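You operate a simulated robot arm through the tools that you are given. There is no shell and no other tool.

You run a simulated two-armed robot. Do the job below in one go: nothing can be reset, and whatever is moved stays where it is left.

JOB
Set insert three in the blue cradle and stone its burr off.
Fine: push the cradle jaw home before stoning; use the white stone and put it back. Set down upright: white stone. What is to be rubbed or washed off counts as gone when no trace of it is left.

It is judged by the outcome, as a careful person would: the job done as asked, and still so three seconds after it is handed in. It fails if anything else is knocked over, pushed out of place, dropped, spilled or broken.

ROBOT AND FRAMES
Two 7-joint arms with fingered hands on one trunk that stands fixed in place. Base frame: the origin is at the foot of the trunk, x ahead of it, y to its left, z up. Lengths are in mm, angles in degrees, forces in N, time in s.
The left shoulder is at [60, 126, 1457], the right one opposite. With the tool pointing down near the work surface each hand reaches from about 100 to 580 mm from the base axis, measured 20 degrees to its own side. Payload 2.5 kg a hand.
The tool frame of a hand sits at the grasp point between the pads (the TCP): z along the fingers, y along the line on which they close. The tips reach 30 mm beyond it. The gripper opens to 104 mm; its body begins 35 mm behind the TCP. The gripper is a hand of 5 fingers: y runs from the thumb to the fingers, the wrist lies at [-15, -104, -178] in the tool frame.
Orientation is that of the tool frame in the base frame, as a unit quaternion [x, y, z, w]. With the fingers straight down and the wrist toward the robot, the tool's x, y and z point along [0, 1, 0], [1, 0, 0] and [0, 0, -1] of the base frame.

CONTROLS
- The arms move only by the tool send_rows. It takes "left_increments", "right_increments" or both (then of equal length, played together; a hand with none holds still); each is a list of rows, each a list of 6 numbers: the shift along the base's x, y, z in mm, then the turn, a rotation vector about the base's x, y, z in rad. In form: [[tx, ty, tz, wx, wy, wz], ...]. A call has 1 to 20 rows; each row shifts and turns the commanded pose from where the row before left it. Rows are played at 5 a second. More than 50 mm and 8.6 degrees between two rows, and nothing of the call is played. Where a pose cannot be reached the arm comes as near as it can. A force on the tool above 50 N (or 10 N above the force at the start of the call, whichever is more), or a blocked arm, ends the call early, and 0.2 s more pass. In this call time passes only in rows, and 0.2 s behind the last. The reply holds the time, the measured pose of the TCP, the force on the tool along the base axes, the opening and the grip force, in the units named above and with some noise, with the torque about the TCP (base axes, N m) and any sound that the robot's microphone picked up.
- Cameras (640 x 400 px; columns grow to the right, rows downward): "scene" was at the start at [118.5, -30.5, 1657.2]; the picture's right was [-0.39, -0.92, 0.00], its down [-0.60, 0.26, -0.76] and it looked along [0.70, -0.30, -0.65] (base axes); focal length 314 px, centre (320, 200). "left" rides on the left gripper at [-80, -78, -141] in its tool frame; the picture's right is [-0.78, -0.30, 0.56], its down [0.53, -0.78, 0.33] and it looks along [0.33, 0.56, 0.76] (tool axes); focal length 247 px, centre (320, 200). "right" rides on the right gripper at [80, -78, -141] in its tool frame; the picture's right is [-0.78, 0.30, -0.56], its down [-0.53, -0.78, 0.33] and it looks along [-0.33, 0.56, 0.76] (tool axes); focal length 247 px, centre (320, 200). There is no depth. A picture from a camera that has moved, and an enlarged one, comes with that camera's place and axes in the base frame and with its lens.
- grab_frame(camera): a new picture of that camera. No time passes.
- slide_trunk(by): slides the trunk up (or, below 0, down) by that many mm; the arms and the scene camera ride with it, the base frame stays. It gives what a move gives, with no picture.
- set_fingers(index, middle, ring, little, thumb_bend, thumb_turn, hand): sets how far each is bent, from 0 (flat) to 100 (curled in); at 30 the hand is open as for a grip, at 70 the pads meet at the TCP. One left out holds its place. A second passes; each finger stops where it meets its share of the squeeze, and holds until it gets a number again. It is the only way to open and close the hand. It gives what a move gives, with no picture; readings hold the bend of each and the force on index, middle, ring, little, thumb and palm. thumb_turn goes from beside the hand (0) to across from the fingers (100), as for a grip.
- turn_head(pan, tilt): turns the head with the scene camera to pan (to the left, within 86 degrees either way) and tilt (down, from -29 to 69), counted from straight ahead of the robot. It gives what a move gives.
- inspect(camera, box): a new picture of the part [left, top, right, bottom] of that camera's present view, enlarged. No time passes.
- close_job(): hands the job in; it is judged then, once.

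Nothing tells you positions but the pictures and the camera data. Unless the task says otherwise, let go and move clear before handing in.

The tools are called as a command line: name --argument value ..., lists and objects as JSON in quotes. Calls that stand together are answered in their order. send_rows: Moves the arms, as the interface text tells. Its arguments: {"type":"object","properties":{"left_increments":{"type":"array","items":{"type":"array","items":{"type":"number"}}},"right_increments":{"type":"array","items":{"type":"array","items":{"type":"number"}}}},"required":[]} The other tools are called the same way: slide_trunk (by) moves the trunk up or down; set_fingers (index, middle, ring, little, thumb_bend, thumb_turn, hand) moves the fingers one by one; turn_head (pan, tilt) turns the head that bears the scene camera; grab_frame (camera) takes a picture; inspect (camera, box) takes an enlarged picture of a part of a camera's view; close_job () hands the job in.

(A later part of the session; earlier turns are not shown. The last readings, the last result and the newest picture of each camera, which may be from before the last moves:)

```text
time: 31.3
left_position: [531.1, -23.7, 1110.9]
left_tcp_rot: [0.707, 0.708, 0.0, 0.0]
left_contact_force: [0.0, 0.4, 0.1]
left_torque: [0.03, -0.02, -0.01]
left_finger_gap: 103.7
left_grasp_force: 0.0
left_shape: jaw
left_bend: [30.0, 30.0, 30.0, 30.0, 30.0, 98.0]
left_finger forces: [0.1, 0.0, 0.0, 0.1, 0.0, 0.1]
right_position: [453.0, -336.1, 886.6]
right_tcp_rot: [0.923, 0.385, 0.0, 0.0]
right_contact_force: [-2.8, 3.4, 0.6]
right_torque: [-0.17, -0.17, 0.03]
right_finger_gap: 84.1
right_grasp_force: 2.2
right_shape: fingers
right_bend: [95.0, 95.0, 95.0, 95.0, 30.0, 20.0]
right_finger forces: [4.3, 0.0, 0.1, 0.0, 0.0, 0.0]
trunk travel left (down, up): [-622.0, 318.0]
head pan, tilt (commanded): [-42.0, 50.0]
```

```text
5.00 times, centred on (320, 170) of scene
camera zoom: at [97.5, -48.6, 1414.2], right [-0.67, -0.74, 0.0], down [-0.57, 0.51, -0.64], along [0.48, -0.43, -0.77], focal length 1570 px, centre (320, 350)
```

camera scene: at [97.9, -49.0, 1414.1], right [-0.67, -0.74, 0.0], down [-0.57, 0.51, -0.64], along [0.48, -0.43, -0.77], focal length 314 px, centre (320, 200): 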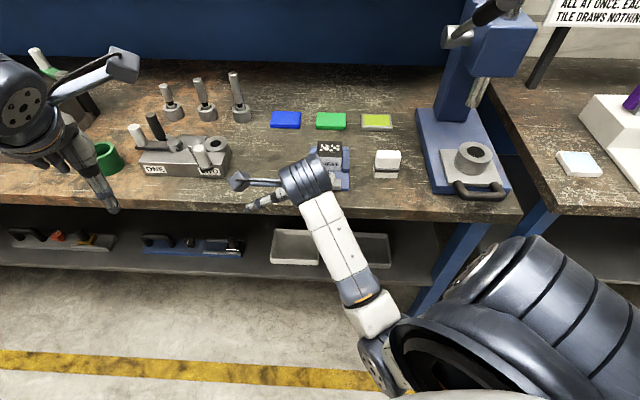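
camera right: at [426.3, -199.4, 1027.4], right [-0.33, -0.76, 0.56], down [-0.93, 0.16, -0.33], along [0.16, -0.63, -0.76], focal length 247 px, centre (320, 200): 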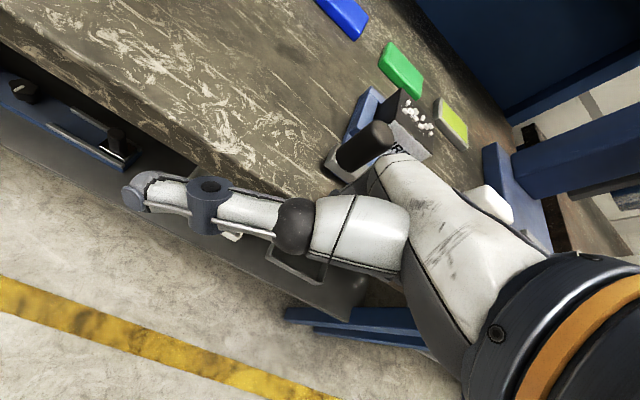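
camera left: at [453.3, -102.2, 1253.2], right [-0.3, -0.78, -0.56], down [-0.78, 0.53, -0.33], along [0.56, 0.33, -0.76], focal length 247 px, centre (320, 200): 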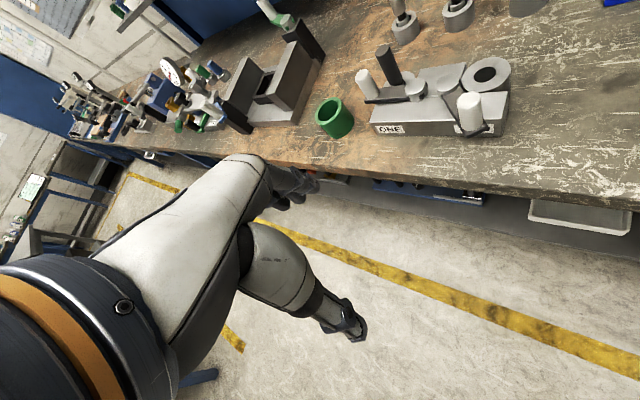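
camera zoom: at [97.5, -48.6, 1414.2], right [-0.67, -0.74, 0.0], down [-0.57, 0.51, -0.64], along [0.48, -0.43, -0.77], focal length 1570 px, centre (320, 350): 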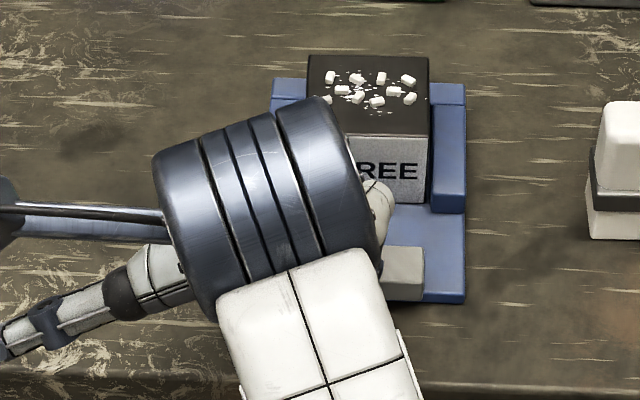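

The index knuckle now pushes on the knob at about 4 N. I'll keep pushing in small steps and watch for the jaw moving and then stopping.

send_rows --right_increments '[[2.13, -2.12, 0, 0, 0, 0], [2.13, -2.12, 0, 0, 0, 0], [2.13, -2.12, 0, 0, 0, 0]]'

inspect --camera "scene" --box '[270, 130, 370, 210]'

```text
time: 32.1
left_position: [530.0, -21.2, 1111.0]
left_tcp_rot: [0.707, 0.707, 0.0, 0.0]
left_contact_force: [-0.2, -1.0, -0.1]
left_torque: [-0.02, -0.02, 0.0]
left_finger_gap: 103.5
left_grasp_force: 0.0
left_shape: jaw
left_bend: [30.0, 30.0, 30.0, 30.0, 30.0, 98.0]
left_finger forces: [0.1, 0.1, 0.0, 0.0, 0.1, 0.0]
right_position: [458.7, -341.2, 889.2]
right_tcp_rot: [0.922, 0.387, 0.0, 0.0]
right_contact_force: [-3.5, 7.7, -1.6]
right_torque: [-0.27, -0.09, 0.16]
right_finger_gap: 84.2
right_grasp_force: 4.1
right_shape: fingers
right_bend: [95.0, 95.0, 95.0, 95.0, 30.0, 20.0]
right_finger forces: [8.1, 0.0, 0.0, 0.1, 0.0, 0.1]
trunk travel left (down, up): [-622.0, 318.0]
head pan, tilt (commanded): [-42.0, 50.0]
```

```text
5.00 times, centred on (320, 170) of scene
camera zoom: at [97.6, -48.3, 1414.1], right [-0.67, -0.74, 0.0], down [-0.57, 0.51, -0.64], along [0.48, -0.43, -0.77], focal length 1570 px, centre (320, 350)
```

zoom: 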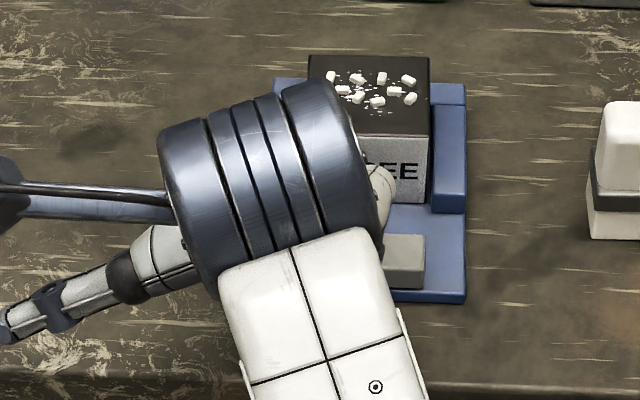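

The jaw slid about 7 mm at around 8 N, and the cradle itself did not move. Continuing.

send_rows --right_increments '[[2.13, -2.12, 0, 0, 0, 0], [2.13, -2.12, 0, 0, 0, 0], [2.13, -2.12, 0, 0, 0, 0], [2.13, -2.12, 0, 0, 0, 0]]'

inspect --camera "scene" --box '[270, 130, 370, 210]'

inspect --camera "right" --box '[280, 80, 480, 230]'

```text
time: 33.1
left_position: [529.2, -21.6, 1112.2]
left_tcp_rot: [0.707, 0.707, 0.0, -0.001]
left_contact_force: [0.4, -0.1, 0.5]
left_torque: [0.03, -0.04, -0.01]
left_finger_gap: 103.6
left_grasp_force: 0.0
left_shape: jaw
left_bend: [30.0, 30.0, 30.0, 30.0, 30.0, 98.0]
left_finger forces: [0.0, 0.0, 0.0, 0.0, 0.0, 0.0]
right_position: [467.2, -351.2, 888.4]
right_tcp_rot: [0.922, 0.386, 0.001, 0.001]
right_contact_force: [-2.1, 8.8, 1.2]
right_torque: [-0.35, -0.11, 0.24]
right_finger_gap: 84.3
right_grasp_force: 4.2
right_shape: fingers
right_bend: [95.0, 95.0, 95.0, 95.0, 30.0, 20.0]
right_finger forces: [8.8, 0.0, 0.1, 0.0, 0.0, 0.0]
trunk travel left (down, up): [-622.0, 318.0]
head pan, tilt (commanded): [-42.0, 50.0]
```

```text
5.00 times, centred on (320, 170) of scene
camera zoom: at [97.5, -47.9, 1414.2], right [-0.67, -0.74, 0.0], down [-0.57, 0.51, -0.64], along [0.48, -0.43, -0.77], focal length 1570 px, centre (320, 350)
```

zoom: 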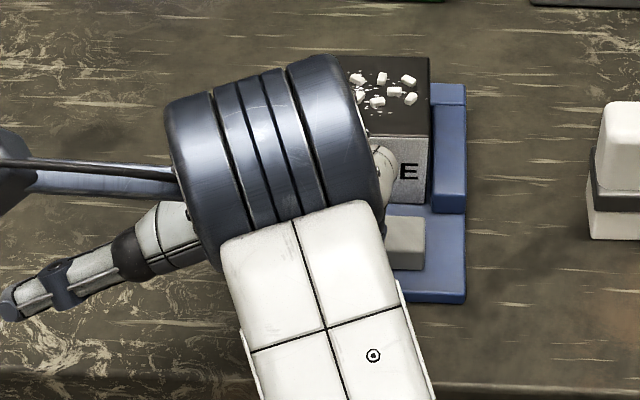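

```text
2.67 times, centred on (380, 155) of right
camera zoom: at [466.8, -239.0, 1028.8], right [-0.33, -0.76, 0.56], down [-0.93, 0.16, -0.33], along [0.16, -0.63, -0.76], focal length 659 px, centre (160, 320)
```

zoom: 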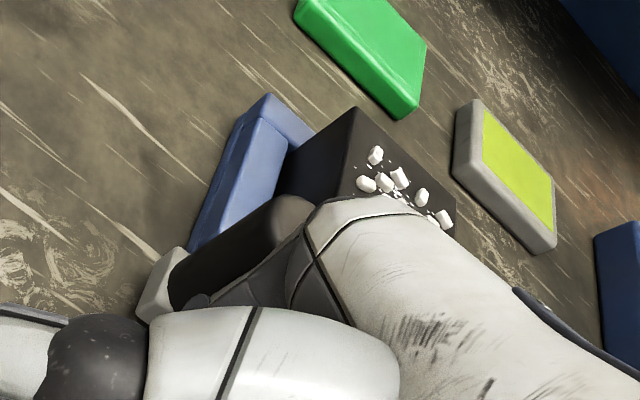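

The jaw has moved about 19 mm and is still sliding at about 9 N. Continuing.

send_rows --right_increments '[[2.13, -2.12, 0, 0, 0, 0], [2.13, -2.12, 0, 0, 0, 0], [2.13, -2.12, 0, 0, 0, 0]]'

inspect --camera "scene" --box '[270, 130, 370, 210]'

```text
time: 33.9
left_position: [530.0, -20.5, 1111.6]
left_tcp_rot: [0.708, 0.707, -0.001, 0.0]
left_contact_force: [0.4, 0.2, 0.5]
left_torque: [-0.01, -0.01, -0.04]
left_finger_gap: 103.4
left_grasp_force: 0.0
left_shape: jaw
left_bend: [30.0, 30.0, 30.0, 30.0, 30.0, 98.0]
left_finger forces: [0.0, 0.0, 0.1, 0.0, 0.0, 0.1]
right_position: [474.0, -356.0, 887.7]
right_tcp_rot: [0.923, 0.385, 0.0, 0.001]
right_contact_force: [-3.0, 8.6, 2.2]
right_torque: [-0.42, -0.2, 0.2]
right_finger_gap: 84.1
right_grasp_force: 4.4
right_shape: fingers
right_bend: [95.0, 95.0, 95.0, 95.0, 30.0, 20.0]
right_finger forces: [9.0, 0.0, 0.0, 0.0, 0.1, 0.0]
trunk travel left (down, up): [-622.0, 318.0]
head pan, tilt (commanded): [-42.0, 50.0]
```

```text
5.00 times, centred on (320, 170) of scene
camera zoom: at [97.4, -47.8, 1414.2], right [-0.67, -0.74, 0.0], down [-0.57, 0.51, -0.64], along [0.48, -0.43, -0.77], focal length 1570 px, centre (320, 350)
```

zoom: 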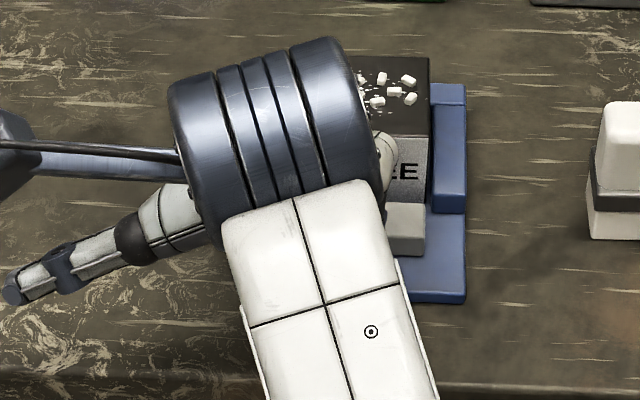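

send_rows --right_increments '[[2.13, -2.12, 0, 0, 0, 0], [2.13, -2.12, 0, 0, 0, 0]]'

send_rows --right_increments '[[2.13, -2.12, 0, 0, 0, 0], [1.42, -1.41, 0, 0, 0, 0]]'

inspect --camera "scene" --box '[270, 130, 370, 210]'

inspect --camera "right" --box '[280, 80, 480, 230]'

```text
time: 34.5
left_position: [530.9, -20.9, 1112.2]
left_tcp_rot: [0.707, 0.708, -0.001, 0.001]
left_contact_force: [-1.0, -0.2, 0.5]
left_torque: [0.01, 0.0, 0.03]
left_finger_gap: 103.5
left_grasp_force: 0.1
left_shape: jaw
left_bend: [30.0, 30.0, 30.0, 30.0, 30.0, 98.0]
left_finger forces: [0.1, 0.0, 0.1, 0.0, 0.0, 0.1]
right_position: [477.3, -362.3, 887.3]
right_tcp_rot: [0.922, 0.387, 0.001, 0.001]
right_contact_force: [-1.3, 8.7, 1.4]
right_torque: [-0.39, -0.16, 0.23]
right_finger_gap: 84.2
right_grasp_force: 4.6
right_shape: fingers
right_bend: [95.0, 95.0, 95.0, 95.0, 30.0, 20.0]
right_finger forces: [8.9, 0.0, 0.1, 0.0, 0.0, 0.0]
trunk travel left (down, up): [-622.0, 318.0]
head pan, tilt (commanded): [-42.0, 50.0]
```

```text
time: 35.1
left_position: [527.6, -20.4, 1113.6]
left_tcp_rot: [0.707, 0.707, -0.001, 0.001]
left_contact_force: [-0.1, -0.7, 0.3]
left_torque: [-0.01, 0.0, -0.01]
left_finger_gap: 103.8
left_grasp_force: 0.1
left_shape: jaw
left_bend: [30.0, 30.0, 30.0, 30.0, 30.0, 98.0]
left_finger forces: [0.0, 0.1, 0.1, 0.0, 0.0, 0.0]
right_position: [479.7, -362.0, 887.9]
right_tcp_rot: [0.922, 0.387, -0.001, -0.001]
right_contact_force: [-23.1, 23.0, 7.2]
right_torque: [-1.07, -1.14, 0.27]
right_finger_gap: 83.9
right_grasp_force: 17.3
right_shape: fingers
right_bend: [95.0, 95.0, 95.0, 95.0, 30.0, 20.0]
right_finger forces: [32.0, 2.3, 0.0, 0.0, 0.1, 0.0]
trunk travel left (down, up): [-622.0, 318.0]
head pan, tilt (commanded): [-42.0, 50.0]
```

```text
5.00 times, centred on (320, 170) of scene
camera zoom: at [94.6, -45.7, 1414.6], right [-0.67, -0.74, 0.0], down [-0.57, 0.51, -0.65], along [0.48, -0.43, -0.76], focal length 1570 px, centre (320, 350)
```

zoom: 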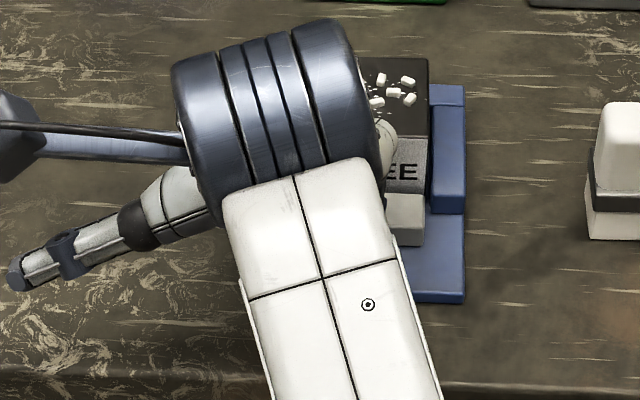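

```text
2.67 times, centred on (380, 155) of right
camera zoom: at [479.0, -251.2, 1029.0], right [-0.33, -0.76, 0.56], down [-0.93, 0.16, -0.33], along [0.16, -0.63, -0.76], focal length 659 px, centre (160, 320)
```

zoom: 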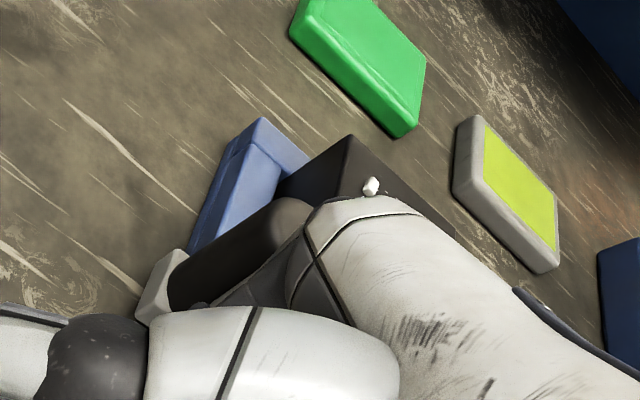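

The force jumped to about 33 N with the jaw up against its stop, which suggests it is home. One slightly firmer press to confirm it no longer moves.

send_rows --right_increments '[[1.0, -1.0, 0, 0, 0, 0], [0, 0, 0, 0, 0, 0]]'

inspect --camera "scene" --box '[270, 130, 370, 210]'

```text
time: 35.7
left_position: [528.9, -19.1, 1113.1]
left_tcp_rot: [0.707, 0.707, 0.0, 0.003]
left_contact_force: [0.4, 0.1, 0.1]
left_torque: [-0.01, -0.03, -0.02]
left_finger_gap: 103.6
left_grasp_force: 0.2
left_shape: jaw
left_bend: [30.0, 30.0, 30.0, 30.0, 30.0, 98.0]
left_finger forces: [0.1, 0.0, 0.1, 0.1, 0.1, 0.0]
right_position: [479.3, -362.6, 888.4]
right_tcp_rot: [0.922, 0.387, -0.001, -0.002]
right_contact_force: [-28.2, 30.8, 6.5]
right_torque: [-1.32, -1.35, 0.39]
right_finger_gap: 83.7
right_grasp_force: 21.5
right_shape: fingers
right_bend: [95.0, 95.0, 95.0, 95.0, 30.0, 20.0]
right_finger forces: [37.8, 5.0, 0.1, 0.0, 0.0, 0.1]
trunk travel left (down, up): [-622.0, 318.0]
head pan, tilt (commanded): [-42.0, 50.0]
```

```text
5.00 times, centred on (320, 170) of scene
camera zoom: at [94.0, -44.9, 1414.6], right [-0.67, -0.74, 0.0], down [-0.57, 0.51, -0.65], along [0.48, -0.43, -0.76], focal length 1570 px, centre (320, 350)
```

zoom: 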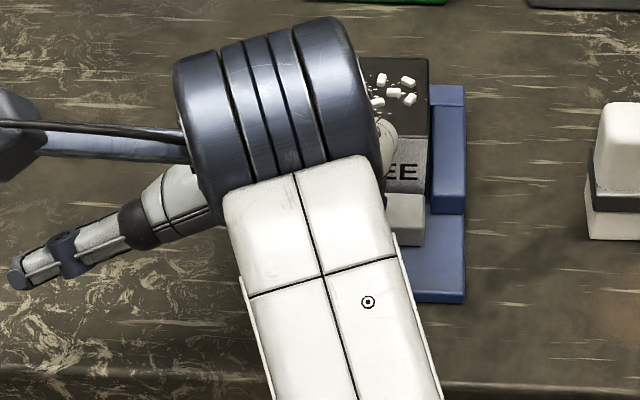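

The jaw holds firm at 42 N, so it is home. I'll back straight off, then rise and look.

send_rows --right_increments '[[-3, 3, 0, 0, 0, 0], [-8, 8, 0, 0, 0, 0], [-12, 12, 0, 0, 0, 0], [-15, 15, 0, 0, 0, 0], [-15, 15, 15, 0, 0, 0], [-10, 10, 30, 0, 0, 0], [0, 0, 40, 0, 0, 0], [0, 0, 40, 0, 0, 0]]'

grab_frame --camera "scene"

inspect --camera "scene" --box '[270, 130, 370, 210]'

inspect --camera "right" --box '[220, 60, 460, 260]'

```text
time: 37.5
left_position: [530.9, -21.0, 1112.4]
left_tcp_rot: [0.707, 0.707, -0.001, -0.001]
left_contact_force: [-0.2, 0.2, 0.0]
left_torque: [-0.01, -0.01, 0.0]
left_finger_gap: 103.6
left_grasp_force: 0.1
left_shape: jaw
left_bend: [30.0, 30.0, 30.0, 30.0, 30.0, 98.0]
left_finger forces: [0.0, 0.0, 0.0, 0.1, 0.1, 0.1]
right_position: [420.6, -304.6, 1015.8]
right_tcp_rot: [0.922, 0.386, 0.0, -0.001]
right_contact_force: [0.1, 0.0, 0.4]
right_torque: [-0.01, 0.0, -0.01]
right_finger_gap: 84.2
right_grasp_force: 0.1
right_shape: fingers
right_bend: [95.0, 95.0, 95.0, 95.0, 30.0, 20.0]
right_finger forces: [0.1, 0.0, 0.0, 0.0, 0.0, 0.0]
trunk travel left (down, up): [-622.0, 318.0]
head pan, tilt (commanded): [-42.0, 50.0]
```

```text
taken
camera scene: at [97.9, -49.0, 1414.1], right [-0.67, -0.74, 0.0], down [-0.57, 0.51, -0.64], along [0.48, -0.43, -0.77], focal length 314 px, centre (320, 200)
```

scene: 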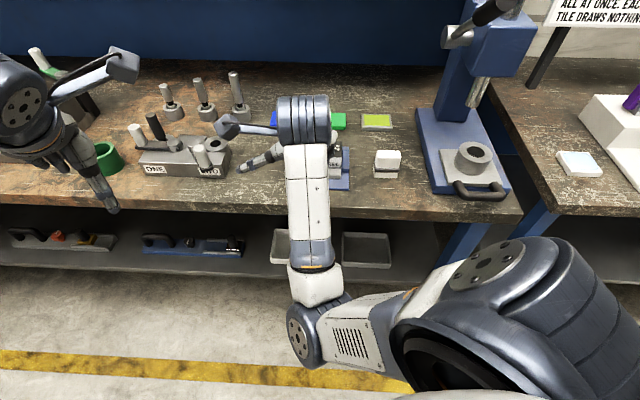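

```text
5.00 times, centred on (320, 170) of scene
camera zoom: at [97.9, -49.0, 1414.1], right [-0.67, -0.74, 0.0], down [-0.57, 0.51, -0.64], along [0.48, -0.43, -0.77], focal length 1570 px, centre (320, 350)
```

zoom: 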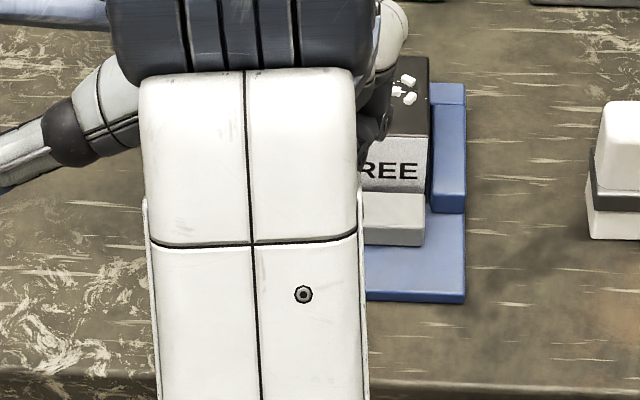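

```text
2.00 times, centred on (340, 160) of right
camera zoom: at [419.8, -192.6, 1156.1], right [-0.33, -0.76, 0.56], down [-0.93, 0.16, -0.33], along [0.16, -0.63, -0.76], focal length 494 px, centre (280, 280)
```

zoom: 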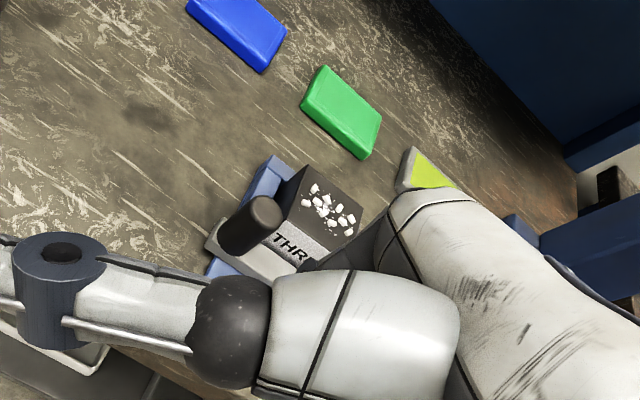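

The jaw is pushed up against the insert, and the insert sits square in the cradle. Next is the white stone: I'll carry the hand above it and open the fingers.

send_rows --right_increments '[[-5, -15, 5, 0, 0, 0.002], [-2.5, -30, 0, 0, 0, 0.002], [-2.5, -32, 0, 0, 0, 0.002], [-2.5, -32, 0, 0, 0, 0.002], [-2.5, -32, 0, 0, 0, 0.002], [-2.5, -32, 0, 0, 0, 0.002], [-1.5, -32, 0, 0, 0, 0.002], [0, -20, 0, 0, 0, 0.002], [0, -9, 0, 0, 0, 0]]'

set_fingers --hand "right" --index 30 --middle 30 --ring 30 --little 30 --thumb_bend 30 --thumb_turn 98

grab_frame --camera "scene"

grab_frame --camera "right"

inspect --camera "scene" --box '[290, 135, 370, 190]'

```text
time: 39.5
left_position: [530.7, -23.0, 1111.9]
left_tcp_rot: [0.707, 0.708, 0.001, 0.0]
left_contact_force: [-0.1, 0.7, -0.7]
left_torque: [-0.01, -0.01, 0.01]
left_finger_gap: 103.8
left_grasp_force: 0.2
left_shape: jaw
left_bend: [30.0, 30.0, 30.0, 30.0, 30.0, 98.0]
left_finger forces: [0.0, 0.0, 0.0, 0.1, 0.0, 0.0]
right_position: [400.4, -538.8, 1016.9]
right_tcp_rot: [0.92, 0.393, 0.0, 0.0]
right_contact_force: [-0.1, -0.3, -0.9]
right_torque: [0.02, 0.0, -0.04]
right_finger_gap: 84.1
right_grasp_force: 0.0
right_shape: fingers
right_bend: [95.0, 95.0, 95.0, 95.0, 30.0, 20.0]
right_finger forces: [0.0, 0.0, 0.0, 0.1, 0.0, 0.0]
trunk travel left (down, up): [-622.0, 318.0]
head pan, tilt (commanded): [-42.0, 50.0]
```

```text
time: 40.5
left_position: [531.6, -21.5, 1111.6]
left_tcp_rot: [0.707, 0.707, 0.001, 0.001]
left_contact_force: [0.0, -0.1, -1.2]
left_torque: [0.01, 0.0, -0.01]
left_finger_gap: 103.5
left_grasp_force: 0.0
left_shape: jaw
left_bend: [30.0, 30.0, 30.0, 30.0, 30.0, 98.0]
left_finger forces: [0.0, 0.0, 0.0, 0.0, 0.1, 0.0]
right_position: [400.4, -538.0, 1017.1]
right_tcp_rot: [0.92, 0.393, 0.0, 0.0]
right_contact_force: [0.5, 0.3, 0.0]
right_torque: [-0.05, -0.02, 0.02]
right_finger_gap: 103.1
right_grasp_force: 0.0
right_shape: fingers
right_bend: [30.0, 30.0, 30.0, 30.0, 30.0, 95.0]
right_finger forces: [0.1, 0.0, 0.0, 0.1, 0.0, 0.0]
trunk travel left (down, up): [-622.0, 318.0]
head pan, tilt (commanded): [-42.0, 50.0]
```

```text
taken
camera scene: at [97.9, -49.0, 1414.1], right [-0.67, -0.74, 0.0], down [-0.57, 0.51, -0.64], along [0.48, -0.43, -0.77], focal length 314 px, centre (320, 200)
```

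scene: 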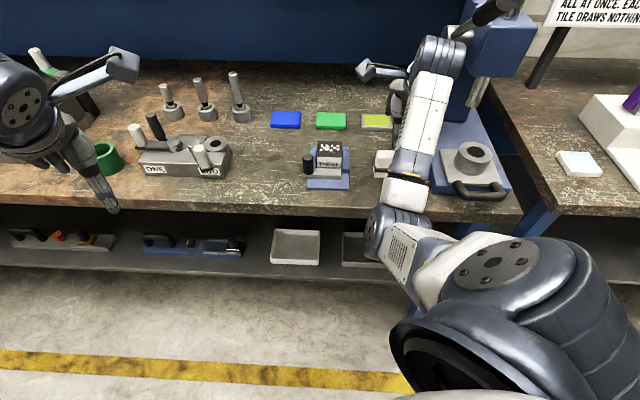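

```text
taken
camera right: at [398.4, -426.8, 1158.2], right [-0.32, -0.77, 0.56], down [-0.93, 0.15, -0.33], along [0.17, -0.63, -0.76], focal length 247 px, centre (320, 200)
```

right: 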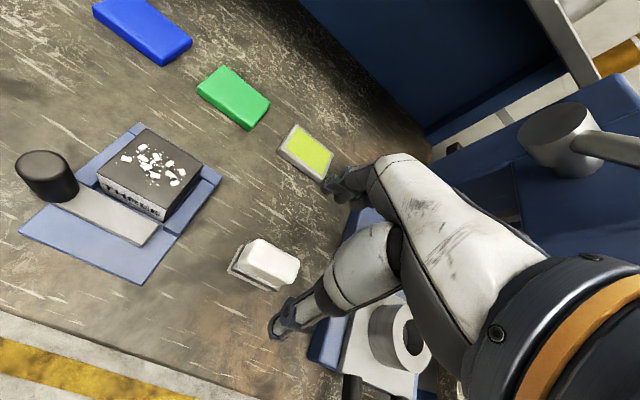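

```text
7.27 times, centred on (330, 162) of scene
camera zoom: at [97.9, -49.0, 1414.1], right [-0.67, -0.74, 0.0], down [-0.57, 0.51, -0.64], along [0.48, -0.43, -0.77], focal length 2283 px, centre (247, 473)
```

zoom: 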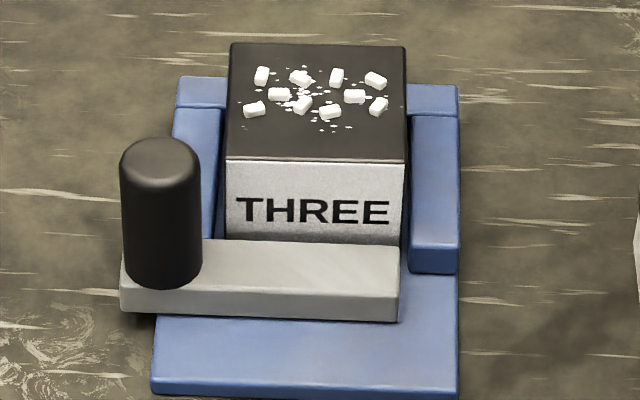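

The jaw sits home in front of the insert. Now I'll check how the stone lies under the open hand before descending.

inspect --camera "right" --box '[210, 220, 320, 310]'

inspect --camera "scene" --box '[360, 130, 430, 190]'

```text
4.44 times, centred on (265, 265) of right
camera zoom: at [398.4, -426.8, 1158.2], right [-0.32, -0.77, 0.56], down [-0.93, 0.15, -0.33], along [0.17, -0.63, -0.76], focal length 1098 px, centre (564, -89)
```

zoom: 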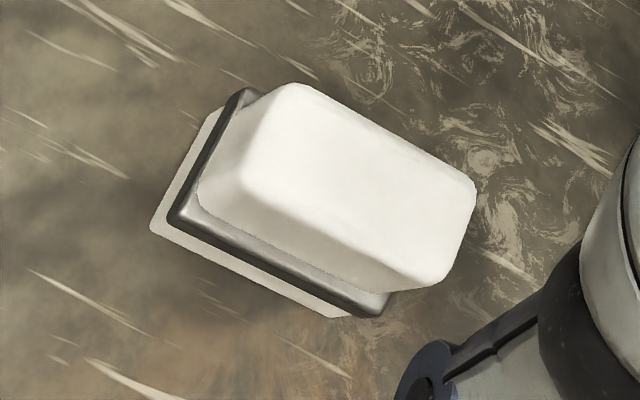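

```text
6.67 times, centred on (395, 160) of scene
camera zoom: at [97.9, -49.0, 1414.1], right [-0.67, -0.74, 0.0], down [-0.57, 0.51, -0.64], along [0.48, -0.43, -0.77], focal length 2093 px, centre (-180, 467)
```

zoom: 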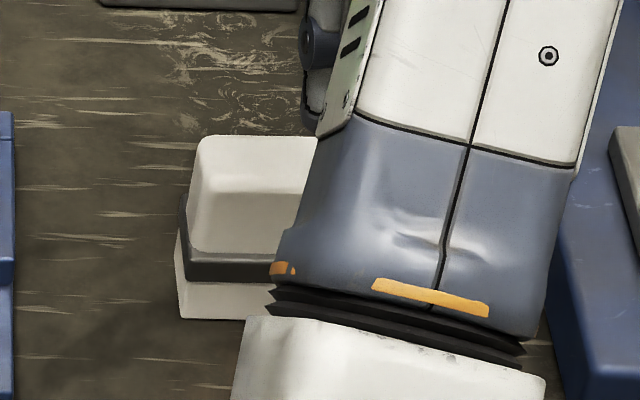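

The stone is centred under the hand within about 2 mm. I'll descend so the fingertips stay just above its grey band.

send_rows --right_increments '[[-0.3, -2, -20, 0, 0, 0], [0, 0, -22, 0, 0, 0], [0, 0, -22, 0, 0, 0], [0, 0, -16, 0, 0, 0], [0, 0, -10, 0, 0, 0], [0, 0, -6, 0, 0, 0]]'

grab_frame --camera "right"

inspect --camera "scene" --box '[350, 130, 430, 190]'

```text
time: 41.9
left_position: [530.7, -22.4, 1113.2]
left_tcp_rot: [0.707, 0.708, 0.0, 0.0]
left_contact_force: [0.7, 0.4, 0.7]
left_torque: [-0.02, 0.01, -0.01]
left_finger_gap: 103.9
left_grasp_force: 0.2
left_shape: jaw
left_bend: [30.0, 30.0, 30.0, 30.0, 30.0, 98.0]
left_finger forces: [0.0, 0.0, 0.0, 0.0, 0.0, 0.0]
right_position: [400.3, -540.4, 919.6]
right_tcp_rot: [0.92, 0.392, -0.001, 0.0]
right_contact_force: [0.0, 0.2, -0.4]
right_torque: [-0.01, 0.02, 0.03]
right_finger_gap: 102.8
right_grasp_force: 0.0
right_shape: fingers
right_bend: [30.0, 30.0, 30.0, 30.0, 30.0, 95.0]
right_finger forces: [0.0, 0.1, 0.1, 0.0, 0.1, 0.0]
trunk travel left (down, up): [-622.0, 318.0]
head pan, tilt (commanded): [-42.0, 50.0]
```

```text
taken
camera right: at [399.2, -428.0, 1060.9], right [-0.32, -0.77, 0.56], down [-0.93, 0.15, -0.33], along [0.17, -0.63, -0.76], focal length 247 px, centre (320, 200)
```

right: 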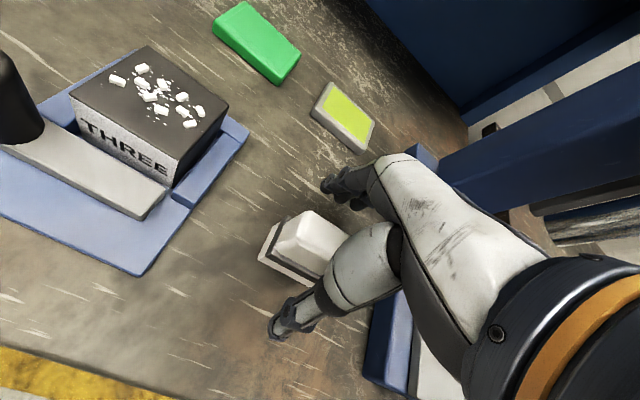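

```text
6.67 times, centred on (390, 160) of scene
camera zoom: at [97.9, -49.1, 1414.1], right [-0.67, -0.74, 0.0], down [-0.57, 0.51, -0.64], along [0.48, -0.43, -0.77], focal length 2093 px, centre (-147, 467)
```

zoom: 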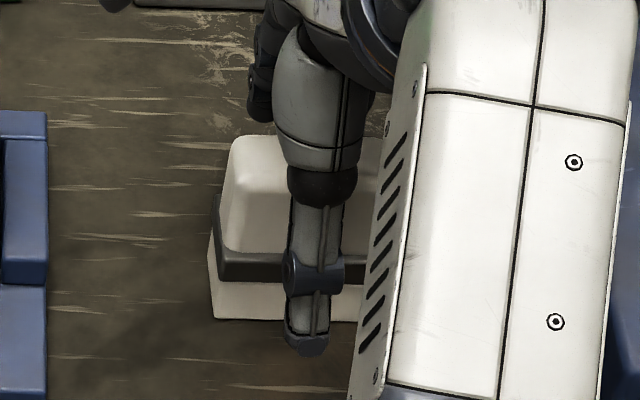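

The thumb and fingers straddle the stone above its band. I'll close the thumb, index and middle finger, which balance each other, so the stone doesn't turn.

set_fingers --hand "right" --index 58 --middle 58 --ring 45 --thumb_bend 58

inspect --camera "right" --box '[230, 150, 430, 350]'

```text
time: 42.9
left_position: [531.1, -21.6, 1111.6]
left_tcp_rot: [0.707, 0.707, 0.0, 0.0]
left_contact_force: [-0.8, 0.0, 0.6]
left_torque: [0.0, 0.0, -0.02]
left_finger_gap: 103.6
left_grasp_force: 0.1
left_shape: jaw
left_bend: [30.0, 30.0, 30.0, 30.0, 30.0, 98.0]
left_finger forces: [0.0, 0.0, 0.0, 0.1, 0.0, 0.1]
right_position: [400.6, -539.2, 919.6]
right_tcp_rot: [0.92, 0.392, -0.001, -0.001]
right_contact_force: [0.8, -0.5, 0.1]
right_torque: [-0.01, 0.01, 0.01]
right_finger_gap: 34.4
right_grasp_force: 0.0
right_shape: fingers
right_bend: [57.0, 57.0, 45.0, 30.0, 57.0, 99.0]
right_finger forces: [0.1, 0.1, 0.0, 0.0, 0.0, 0.0]
trunk travel left (down, up): [-622.0, 318.0]
head pan, tilt (commanded): [-42.0, 50.0]
```

```text
2.00 times, centred on (330, 250) of right
camera zoom: at [399.2, -428.0, 1061.2], right [-0.32, -0.77, 0.56], down [-0.93, 0.15, -0.33], along [0.17, -0.63, -0.76], focal length 494 px, centre (300, 100)
```

zoom: 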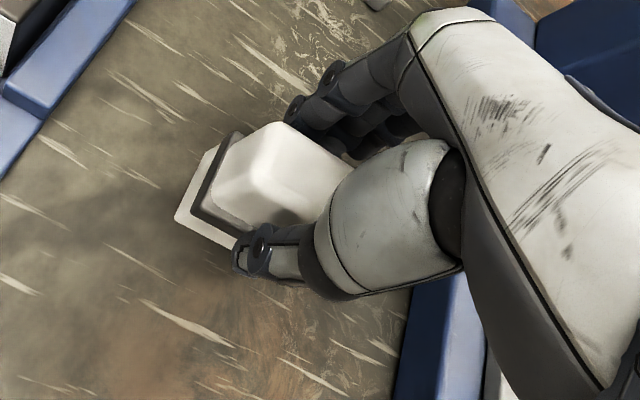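

The pads are close to the stone with no force yet. Closing further to grip.

set_fingers --hand "right" --index 72 --middle 72 --ring 56 --thumb_bend 72

inspect --camera "right" --box '[230, 150, 430, 350]'

inspect --camera "scene" --box '[350, 130, 430, 190]'

```text
time: 43.9
left_position: [531.2, -22.6, 1112.4]
left_tcp_rot: [0.708, 0.706, 0.0, 0.0]
left_contact_force: [0.4, -0.1, 0.8]
left_torque: [0.03, 0.0, 0.02]
left_finger_gap: 103.6
left_grasp_force: 0.1
left_shape: jaw
left_bend: [30.0, 30.0, 30.0, 30.0, 30.0, 98.0]
left_finger forces: [0.1, 0.1, 0.0, 0.0, 0.0, 0.0]
right_position: [400.7, -539.3, 920.4]
right_tcp_rot: [0.92, 0.393, 0.0, 0.0]
right_contact_force: [0.1, -0.4, -0.6]
right_torque: [-0.02, 0.02, -0.01]
right_finger_gap: 23.3
right_grasp_force: 13.0
right_shape: fingers
right_bend: [62.0, 65.0, 56.0, 30.0, 61.0, 99.0]
right_finger forces: [7.7, 6.0, 0.1, 0.1, 13.3, 0.1]
trunk travel left (down, up): [-622.0, 318.0]
head pan, tilt (commanded): [-42.0, 50.0]
```

```text
2.00 times, centred on (330, 250) of right
camera zoom: at [399.3, -428.1, 1061.0], right [-0.32, -0.77, 0.56], down [-0.93, 0.15, -0.33], along [0.17, -0.63, -0.76], focal length 494 px, centre (300, 100)
```

zoom: 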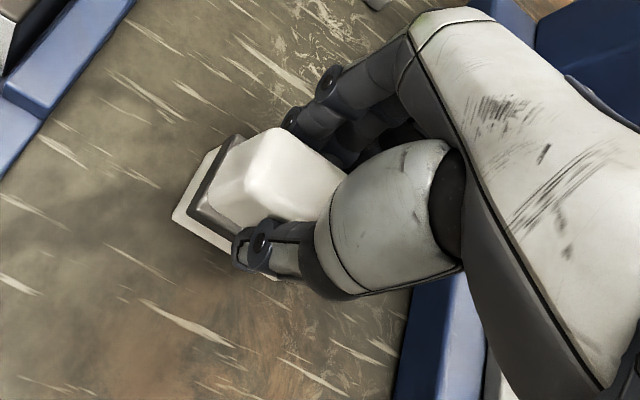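

```text
6.67 times, centred on (390, 160) of scene
camera zoom: at [98.0, -49.1, 1414.1], right [-0.67, -0.74, 0.0], down [-0.57, 0.51, -0.64], along [0.48, -0.43, -0.77], focal length 2093 px, centre (-147, 467)
```

zoom: 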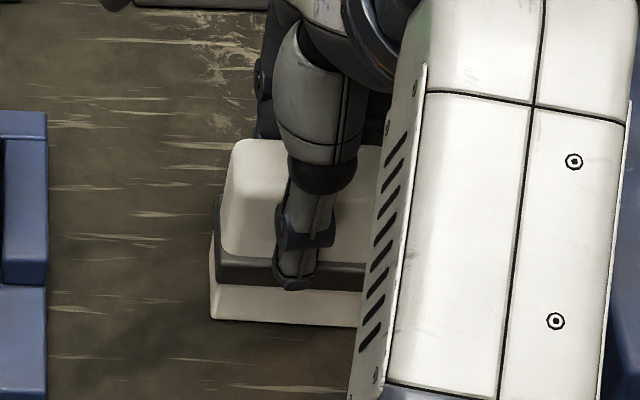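

The stone is held lightly and only turned a degree or two. I'll firm up the grip and bring the ring finger to touch.

set_fingers --hand "right" --index 84 --middle 84 --ring 68 --thumb_bend 84

inspect --camera "right" --box '[230, 150, 430, 350]'

inspect --camera "scene" --box '[350, 130, 430, 190]'

```text
time: 44.9
left_position: [531.8, -22.5, 1111.4]
left_tcp_rot: [0.707, 0.707, 0.0, 0.0]
left_contact_force: [0.3, 0.9, 0.5]
left_torque: [0.01, -0.04, 0.03]
left_finger_gap: 103.7
left_grasp_force: 0.1
left_shape: jaw
left_bend: [30.0, 30.0, 30.0, 30.0, 30.0, 98.0]
left_finger forces: [0.0, 0.0, 0.0, 0.0, 0.1, 0.1]
right_position: [402.0, -539.4, 919.5]
right_tcp_rot: [0.92, 0.393, 0.0, 0.0]
right_contact_force: [-0.5, -0.4, 0.1]
right_torque: [0.0, -0.02, 0.02]
right_finger_gap: 22.6
right_grasp_force: 21.7
right_shape: fingers
right_bend: [59.0, 65.0, 67.0, 30.0, 65.0, 97.0]
right_finger forces: [11.8, 9.4, 0.5, 0.1, 21.7, 0.1]
trunk travel left (down, up): [-622.0, 318.0]
head pan, tilt (commanded): [-42.0, 50.0]
```

```text
2.00 times, centred on (330, 250) of right
camera zoom: at [399.3, -428.1, 1060.9], right [-0.32, -0.77, 0.56], down [-0.93, 0.15, -0.33], along [0.17, -0.63, -0.76], focal length 494 px, centre (300, 100)
```

zoom: 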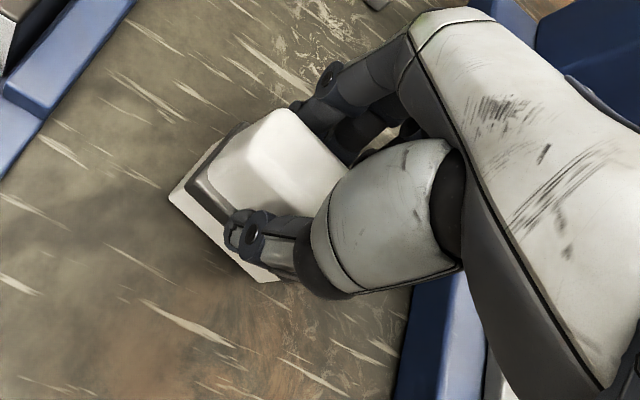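

```text
6.67 times, centred on (390, 160) of scene
camera zoom: at [98.1, -49.2, 1414.1], right [-0.67, -0.74, 0.0], down [-0.57, 0.51, -0.64], along [0.48, -0.43, -0.77], focal length 2093 px, centre (-147, 467)
```

zoom: 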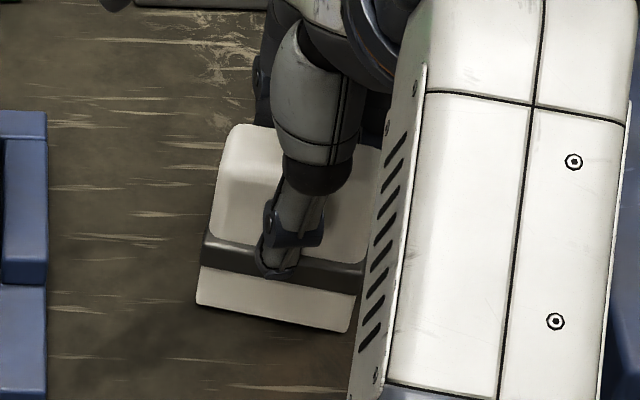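

As the grip firmed up the stone turned about 13° in the hand and settled there. I'll allow for that when stoning and when putting it back. I'll lift it slightly to test the hold.

send_rows --right_increments '[[0, 0, 3, 0, 0, 0], [0, 0, 5, 0, 0, 0], [0, 0, 6, 0, 0, 0]]'

inspect --camera "right" --box '[230, 150, 430, 350]'

inspect --camera "scene" --box '[350, 130, 430, 190]'

```text
time: 45.7
left_position: [530.1, -22.7, 1111.4]
left_tcp_rot: [0.707, 0.707, 0.0, -0.001]
left_contact_force: [-0.4, -0.4, 0.1]
left_torque: [0.01, 0.01, -0.02]
left_finger_gap: 103.7
left_grasp_force: 0.1
left_shape: jaw
left_bend: [30.0, 30.0, 30.0, 30.0, 30.0, 98.0]
left_finger forces: [0.1, 0.0, 0.0, 0.0, 0.1, 0.1]
right_position: [400.4, -539.5, 934.8]
right_tcp_rot: [0.92, 0.393, 0.0, -0.001]
right_contact_force: [-0.4, -0.2, -2.6]
right_torque: [0.0, -0.01, -0.04]
right_finger_gap: 22.6
right_grasp_force: 21.5
right_shape: fingers
right_bend: [59.0, 65.0, 67.0, 30.0, 65.0, 96.0]
right_finger forces: [11.9, 9.4, 0.4, 0.0, 21.6, 0.0]
trunk travel left (down, up): [-622.0, 318.0]
head pan, tilt (commanded): [-42.0, 50.0]
```

```text
2.00 times, centred on (330, 250) of right
camera zoom: at [398.8, -428.0, 1075.8], right [-0.32, -0.77, 0.56], down [-0.93, 0.15, -0.33], along [0.17, -0.63, -0.76], focal length 494 px, centre (300, 100)
```

zoom: 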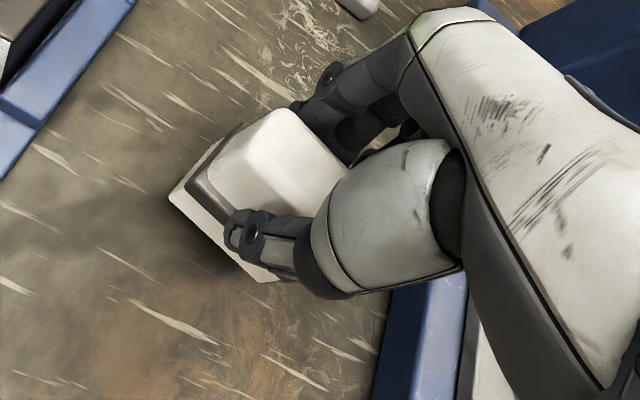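

```text
6.67 times, centred on (390, 160) of scene
camera zoom: at [98.1, -49.2, 1414.1], right [-0.67, -0.74, 0.0], down [-0.57, 0.51, -0.64], along [0.48, -0.43, -0.77], focal length 2093 px, centre (-147, 467)
```

zoom: 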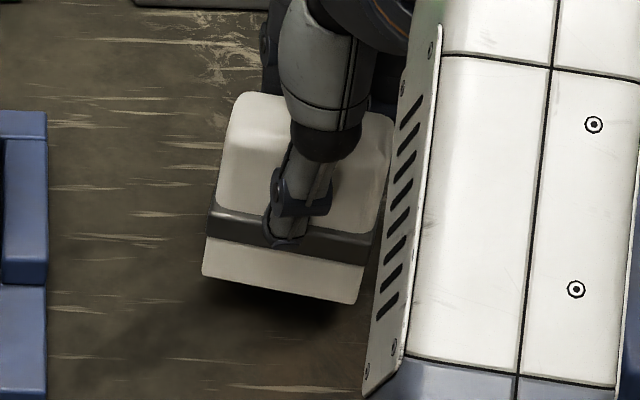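

The stone is held steadily, with a weight of about 2.5 N, and I've noted its pose in the hand. I'll raise it, carry it over the insert and turn it to line up with the insert.

send_rows --right_increments '[[0, 0, 15, 0, 0, 0], [0, 0, 20, 0, 0, 0], [0, 0, 25, 0, 0, 0.01], [8, 6, 5, 0, 0, 0.02], [15, 10, 0, 0, 0, 0.025], [18, 13, 0, 0, 0, 0.025], [18, 13, 0, 0, 0, 0.025], [18, 13, 0, 0, 0, 0.025], [18, 12, 0, 0, 0, 0.025], [12, 9, 0, 0, 0, 0.025], [6, 4, 0, 0, 0, 0.02]]'

grab_frame --camera "scene"

inspect --camera "scene" --box '[290, 115, 370, 190]'

grab_frame --camera "right"

```text
time: 48.1
left_position: [530.9, -22.4, 1111.3]
left_tcp_rot: [0.707, 0.707, 0.0, 0.0]
left_contact_force: [-0.5, 0.3, 0.1]
left_torque: [0.02, 0.0, -0.01]
left_finger_gap: 103.6
left_grasp_force: 0.0
left_shape: jaw
left_bend: [30.0, 30.0, 30.0, 30.0, 30.0, 98.0]
left_finger forces: [0.1, 0.0, 0.0, 0.0, 0.0, 0.0]
right_position: [513.5, -460.5, 999.1]
right_tcp_rot: [0.876, 0.482, 0.0, 0.0]
right_contact_force: [-0.3, -0.1, -2.3]
right_torque: [0.01, 0.02, 0.02]
right_finger_gap: 22.5
right_grasp_force: 21.9
right_shape: fingers
right_bend: [59.0, 65.0, 67.0, 30.0, 65.0, 96.0]
right_finger forces: [11.8, 9.4, 0.5, 0.1, 21.7, 0.0]
trunk travel left (down, up): [-622.0, 318.0]
head pan, tilt (commanded): [-42.0, 50.0]
```

```text
taken
camera scene: at [98.2, -49.2, 1414.1], right [-0.67, -0.74, 0.0], down [-0.57, 0.51, -0.64], along [0.48, -0.43, -0.77], focal length 314 px, centre (320, 200)
```

scene: 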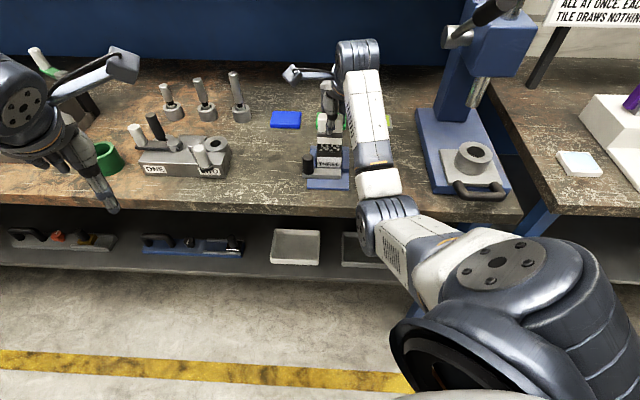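

```text
5.33 times, centred on (330, 152) of scene
camera zoom: at [98.2, -49.2, 1414.1], right [-0.67, -0.74, 0.0], down [-0.57, 0.51, -0.64], along [0.48, -0.43, -0.77], focal length 1674 px, centre (267, 453)
```

zoom: 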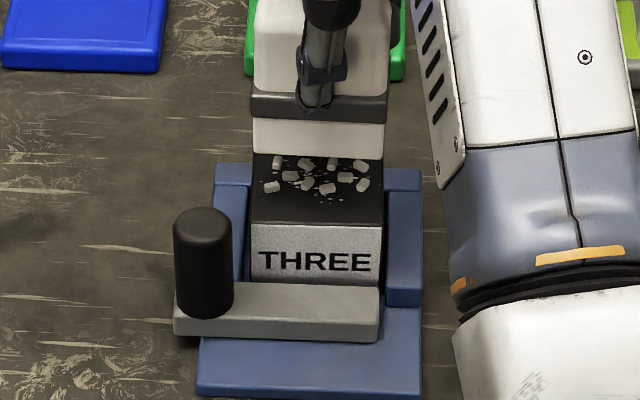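

```text
taken
camera right: at [489.7, -351.1, 1140.8], right [-0.16, -0.81, 0.56], down [-0.94, -0.04, -0.33], along [0.29, -0.58, -0.76], focal length 247 px, centre (320, 200)
```

right: 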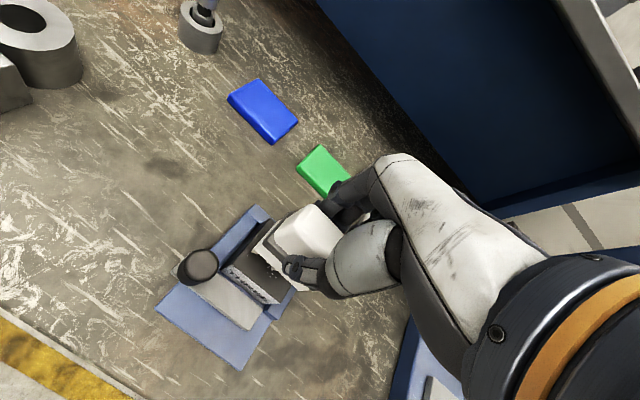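

The stone is lined up over the insert. I'll lower it until it just touches, watching the force.

send_rows --right_increments '[[0, 0, -8, 0, 0, 0], [0, 0, -8, 0, 0, 0], [0, 0, -5, 0, 0, 0], [0, 0, -2, 0, 0, 0], [0, 0, -1, 0, 0, 0]]'

inspect --camera "scene" --box '[290, 115, 370, 190]'

```text
time: 49.3
left_position: [531.2, -23.3, 1112.4]
left_tcp_rot: [0.707, 0.708, 0.0, 0.0]
left_contact_force: [-0.9, 0.4, -0.2]
left_torque: [0.01, 0.0, -0.04]
left_finger_gap: 103.8
left_grasp_force: 0.1
left_shape: jaw
left_bend: [30.0, 30.0, 30.0, 30.0, 30.0, 98.0]
left_finger forces: [0.0, 0.1, 0.1, 0.1, 0.0, 0.1]
right_position: [513.0, -459.1, 975.9]
right_tcp_rot: [0.876, 0.483, 0.0, 0.0]
right_contact_force: [-0.2, -0.5, -2.8]
right_torque: [0.01, -0.01, -0.01]
right_finger_gap: 22.5
right_grasp_force: 22.1
right_shape: fingers
right_bend: [59.0, 65.0, 67.0, 30.0, 65.0, 96.0]
right_finger forces: [11.9, 9.4, 0.5, 0.0, 21.5, 0.0]
trunk travel left (down, up): [-622.0, 318.0]
head pan, tilt (commanded): [-42.0, 50.0]
```

```text
5.33 times, centred on (330, 152) of scene
camera zoom: at [98.1, -49.2, 1414.1], right [-0.67, -0.74, 0.0], down [-0.57, 0.51, -0.64], along [0.48, -0.43, -0.77], focal length 1674 px, centre (267, 453)
```

zoom: 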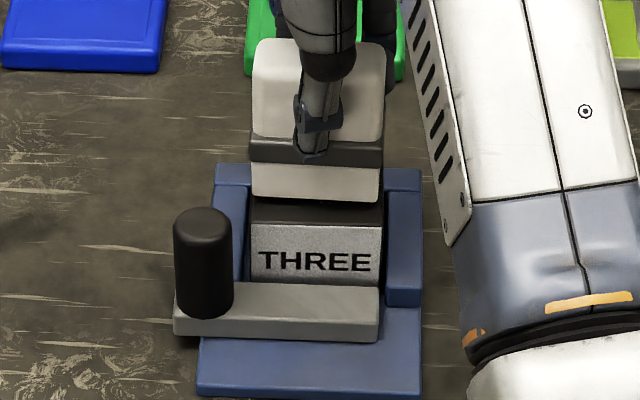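

send_rows --right_increments '[[0, 0, -1, 0, 0, 0], [0, 0, -1, 0, 0, 0], [0, 0, 0, 0, 0, 0]]'

```text
time: 50.1
left_position: [531.8, -22.7, 1111.9]
left_tcp_rot: [0.707, 0.707, 0.0, 0.0]
left_contact_force: [1.2, -0.5, -0.2]
left_torque: [0.01, -0.01, 0.0]
left_finger_gap: 103.4
left_grasp_force: 0.0
left_shape: jaw
left_bend: [30.0, 30.0, 30.0, 30.0, 30.0, 98.0]
left_finger forces: [0.0, 0.0, 0.0, 0.0, 0.0, 0.1]
right_position: [514.3, -460.4, 973.2]
right_tcp_rot: [0.875, 0.483, 0.0, -0.001]
right_contact_force: [-0.3, -0.7, -2.5]
right_torque: [-0.02, 0.0, 0.01]
right_finger_gap: 22.6
right_grasp_force: 21.4
right_shape: fingers
right_bend: [59.0, 65.0, 67.0, 30.0, 65.0, 96.0]
right_finger forces: [11.8, 9.4, 0.5, 0.1, 21.6, 0.0]
trunk travel left (down, up): [-622.0, 318.0]
head pan, tilt (commanded): [-42.0, 50.0]
```

The stone is not touching yet; the force is still just its weight. Continuing down in 1 mm steps.

send_rows --right_increments '[[0, 0, -1, 0, 0, 0], [0, 0, -1, 0, 0, 0], [0, 0, 0, 0, 0, 0]]'

```text
time: 50.9
left_position: [530.5, -21.8, 1112.5]
left_tcp_rot: [0.707, 0.707, 0.0, 0.0]
left_contact_force: [0.7, 0.4, 0.1]
left_torque: [0.02, 0.02, -0.02]
left_finger_gap: 103.4
left_grasp_force: 0.1
left_shape: jaw
left_bend: [30.0, 30.0, 30.0, 30.0, 30.0, 98.0]
left_finger forces: [0.0, 0.0, 0.0, 0.1, 0.1, 0.0]
right_position: [513.4, -460.4, 972.7]
right_tcp_rot: [0.876, 0.482, 0.0, 0.0]
right_contact_force: [-0.6, 0.6, -0.2]
right_torque: [0.0, 0.0, 0.01]
right_finger_gap: 22.6
right_grasp_force: 21.5
right_shape: fingers
right_bend: [59.0, 65.0, 67.0, 30.0, 65.0, 96.0]
right_finger forces: [11.8, 9.2, 0.3, 0.1, 22.1, 0.0]
trunk travel left (down, up): [-622.0, 318.0]
head pan, tilt (commanded): [-42.0, 50.0]
```

The stone has touched: the load went from −2.5 to −0.2 N. I'll press lightly by another 0.8 mm and read the force.

send_rows --right_increments '[[0, 0, -0.8, 0, 0, 0], [0, 0, 0, 0, 0, 0]]'

```text
time: 51.5
left_position: [529.4, -21.5, 1112.4]
left_tcp_rot: [0.707, 0.707, 0.001, 0.001]
left_contact_force: [-0.2, -0.7, 0.0]
left_torque: [0.02, 0.0, -0.05]
left_finger_gap: 103.7
left_grasp_force: 0.0
left_shape: jaw
left_bend: [30.0, 30.0, 30.0, 30.0, 30.0, 98.0]
left_finger forces: [0.0, 0.0, 0.0, 0.1, 0.0, 0.0]
right_position: [513.8, -459.7, 972.2]
right_tcp_rot: [0.876, 0.482, 0.0, 0.001]
right_contact_force: [0.0, 0.2, 2.5]
right_torque: [-0.04, -0.06, -0.01]
right_finger_gap: 22.7
right_grasp_force: 22.1
right_shape: fingers
right_bend: [59.0, 65.0, 67.0, 30.0, 65.0, 96.0]
right_finger forces: [11.7, 9.6, 0.4, 0.1, 22.2, 0.0]
trunk travel left (down, up): [-622.0, 318.0]
head pan, tilt (commanded): [-42.0, 50.0]
```

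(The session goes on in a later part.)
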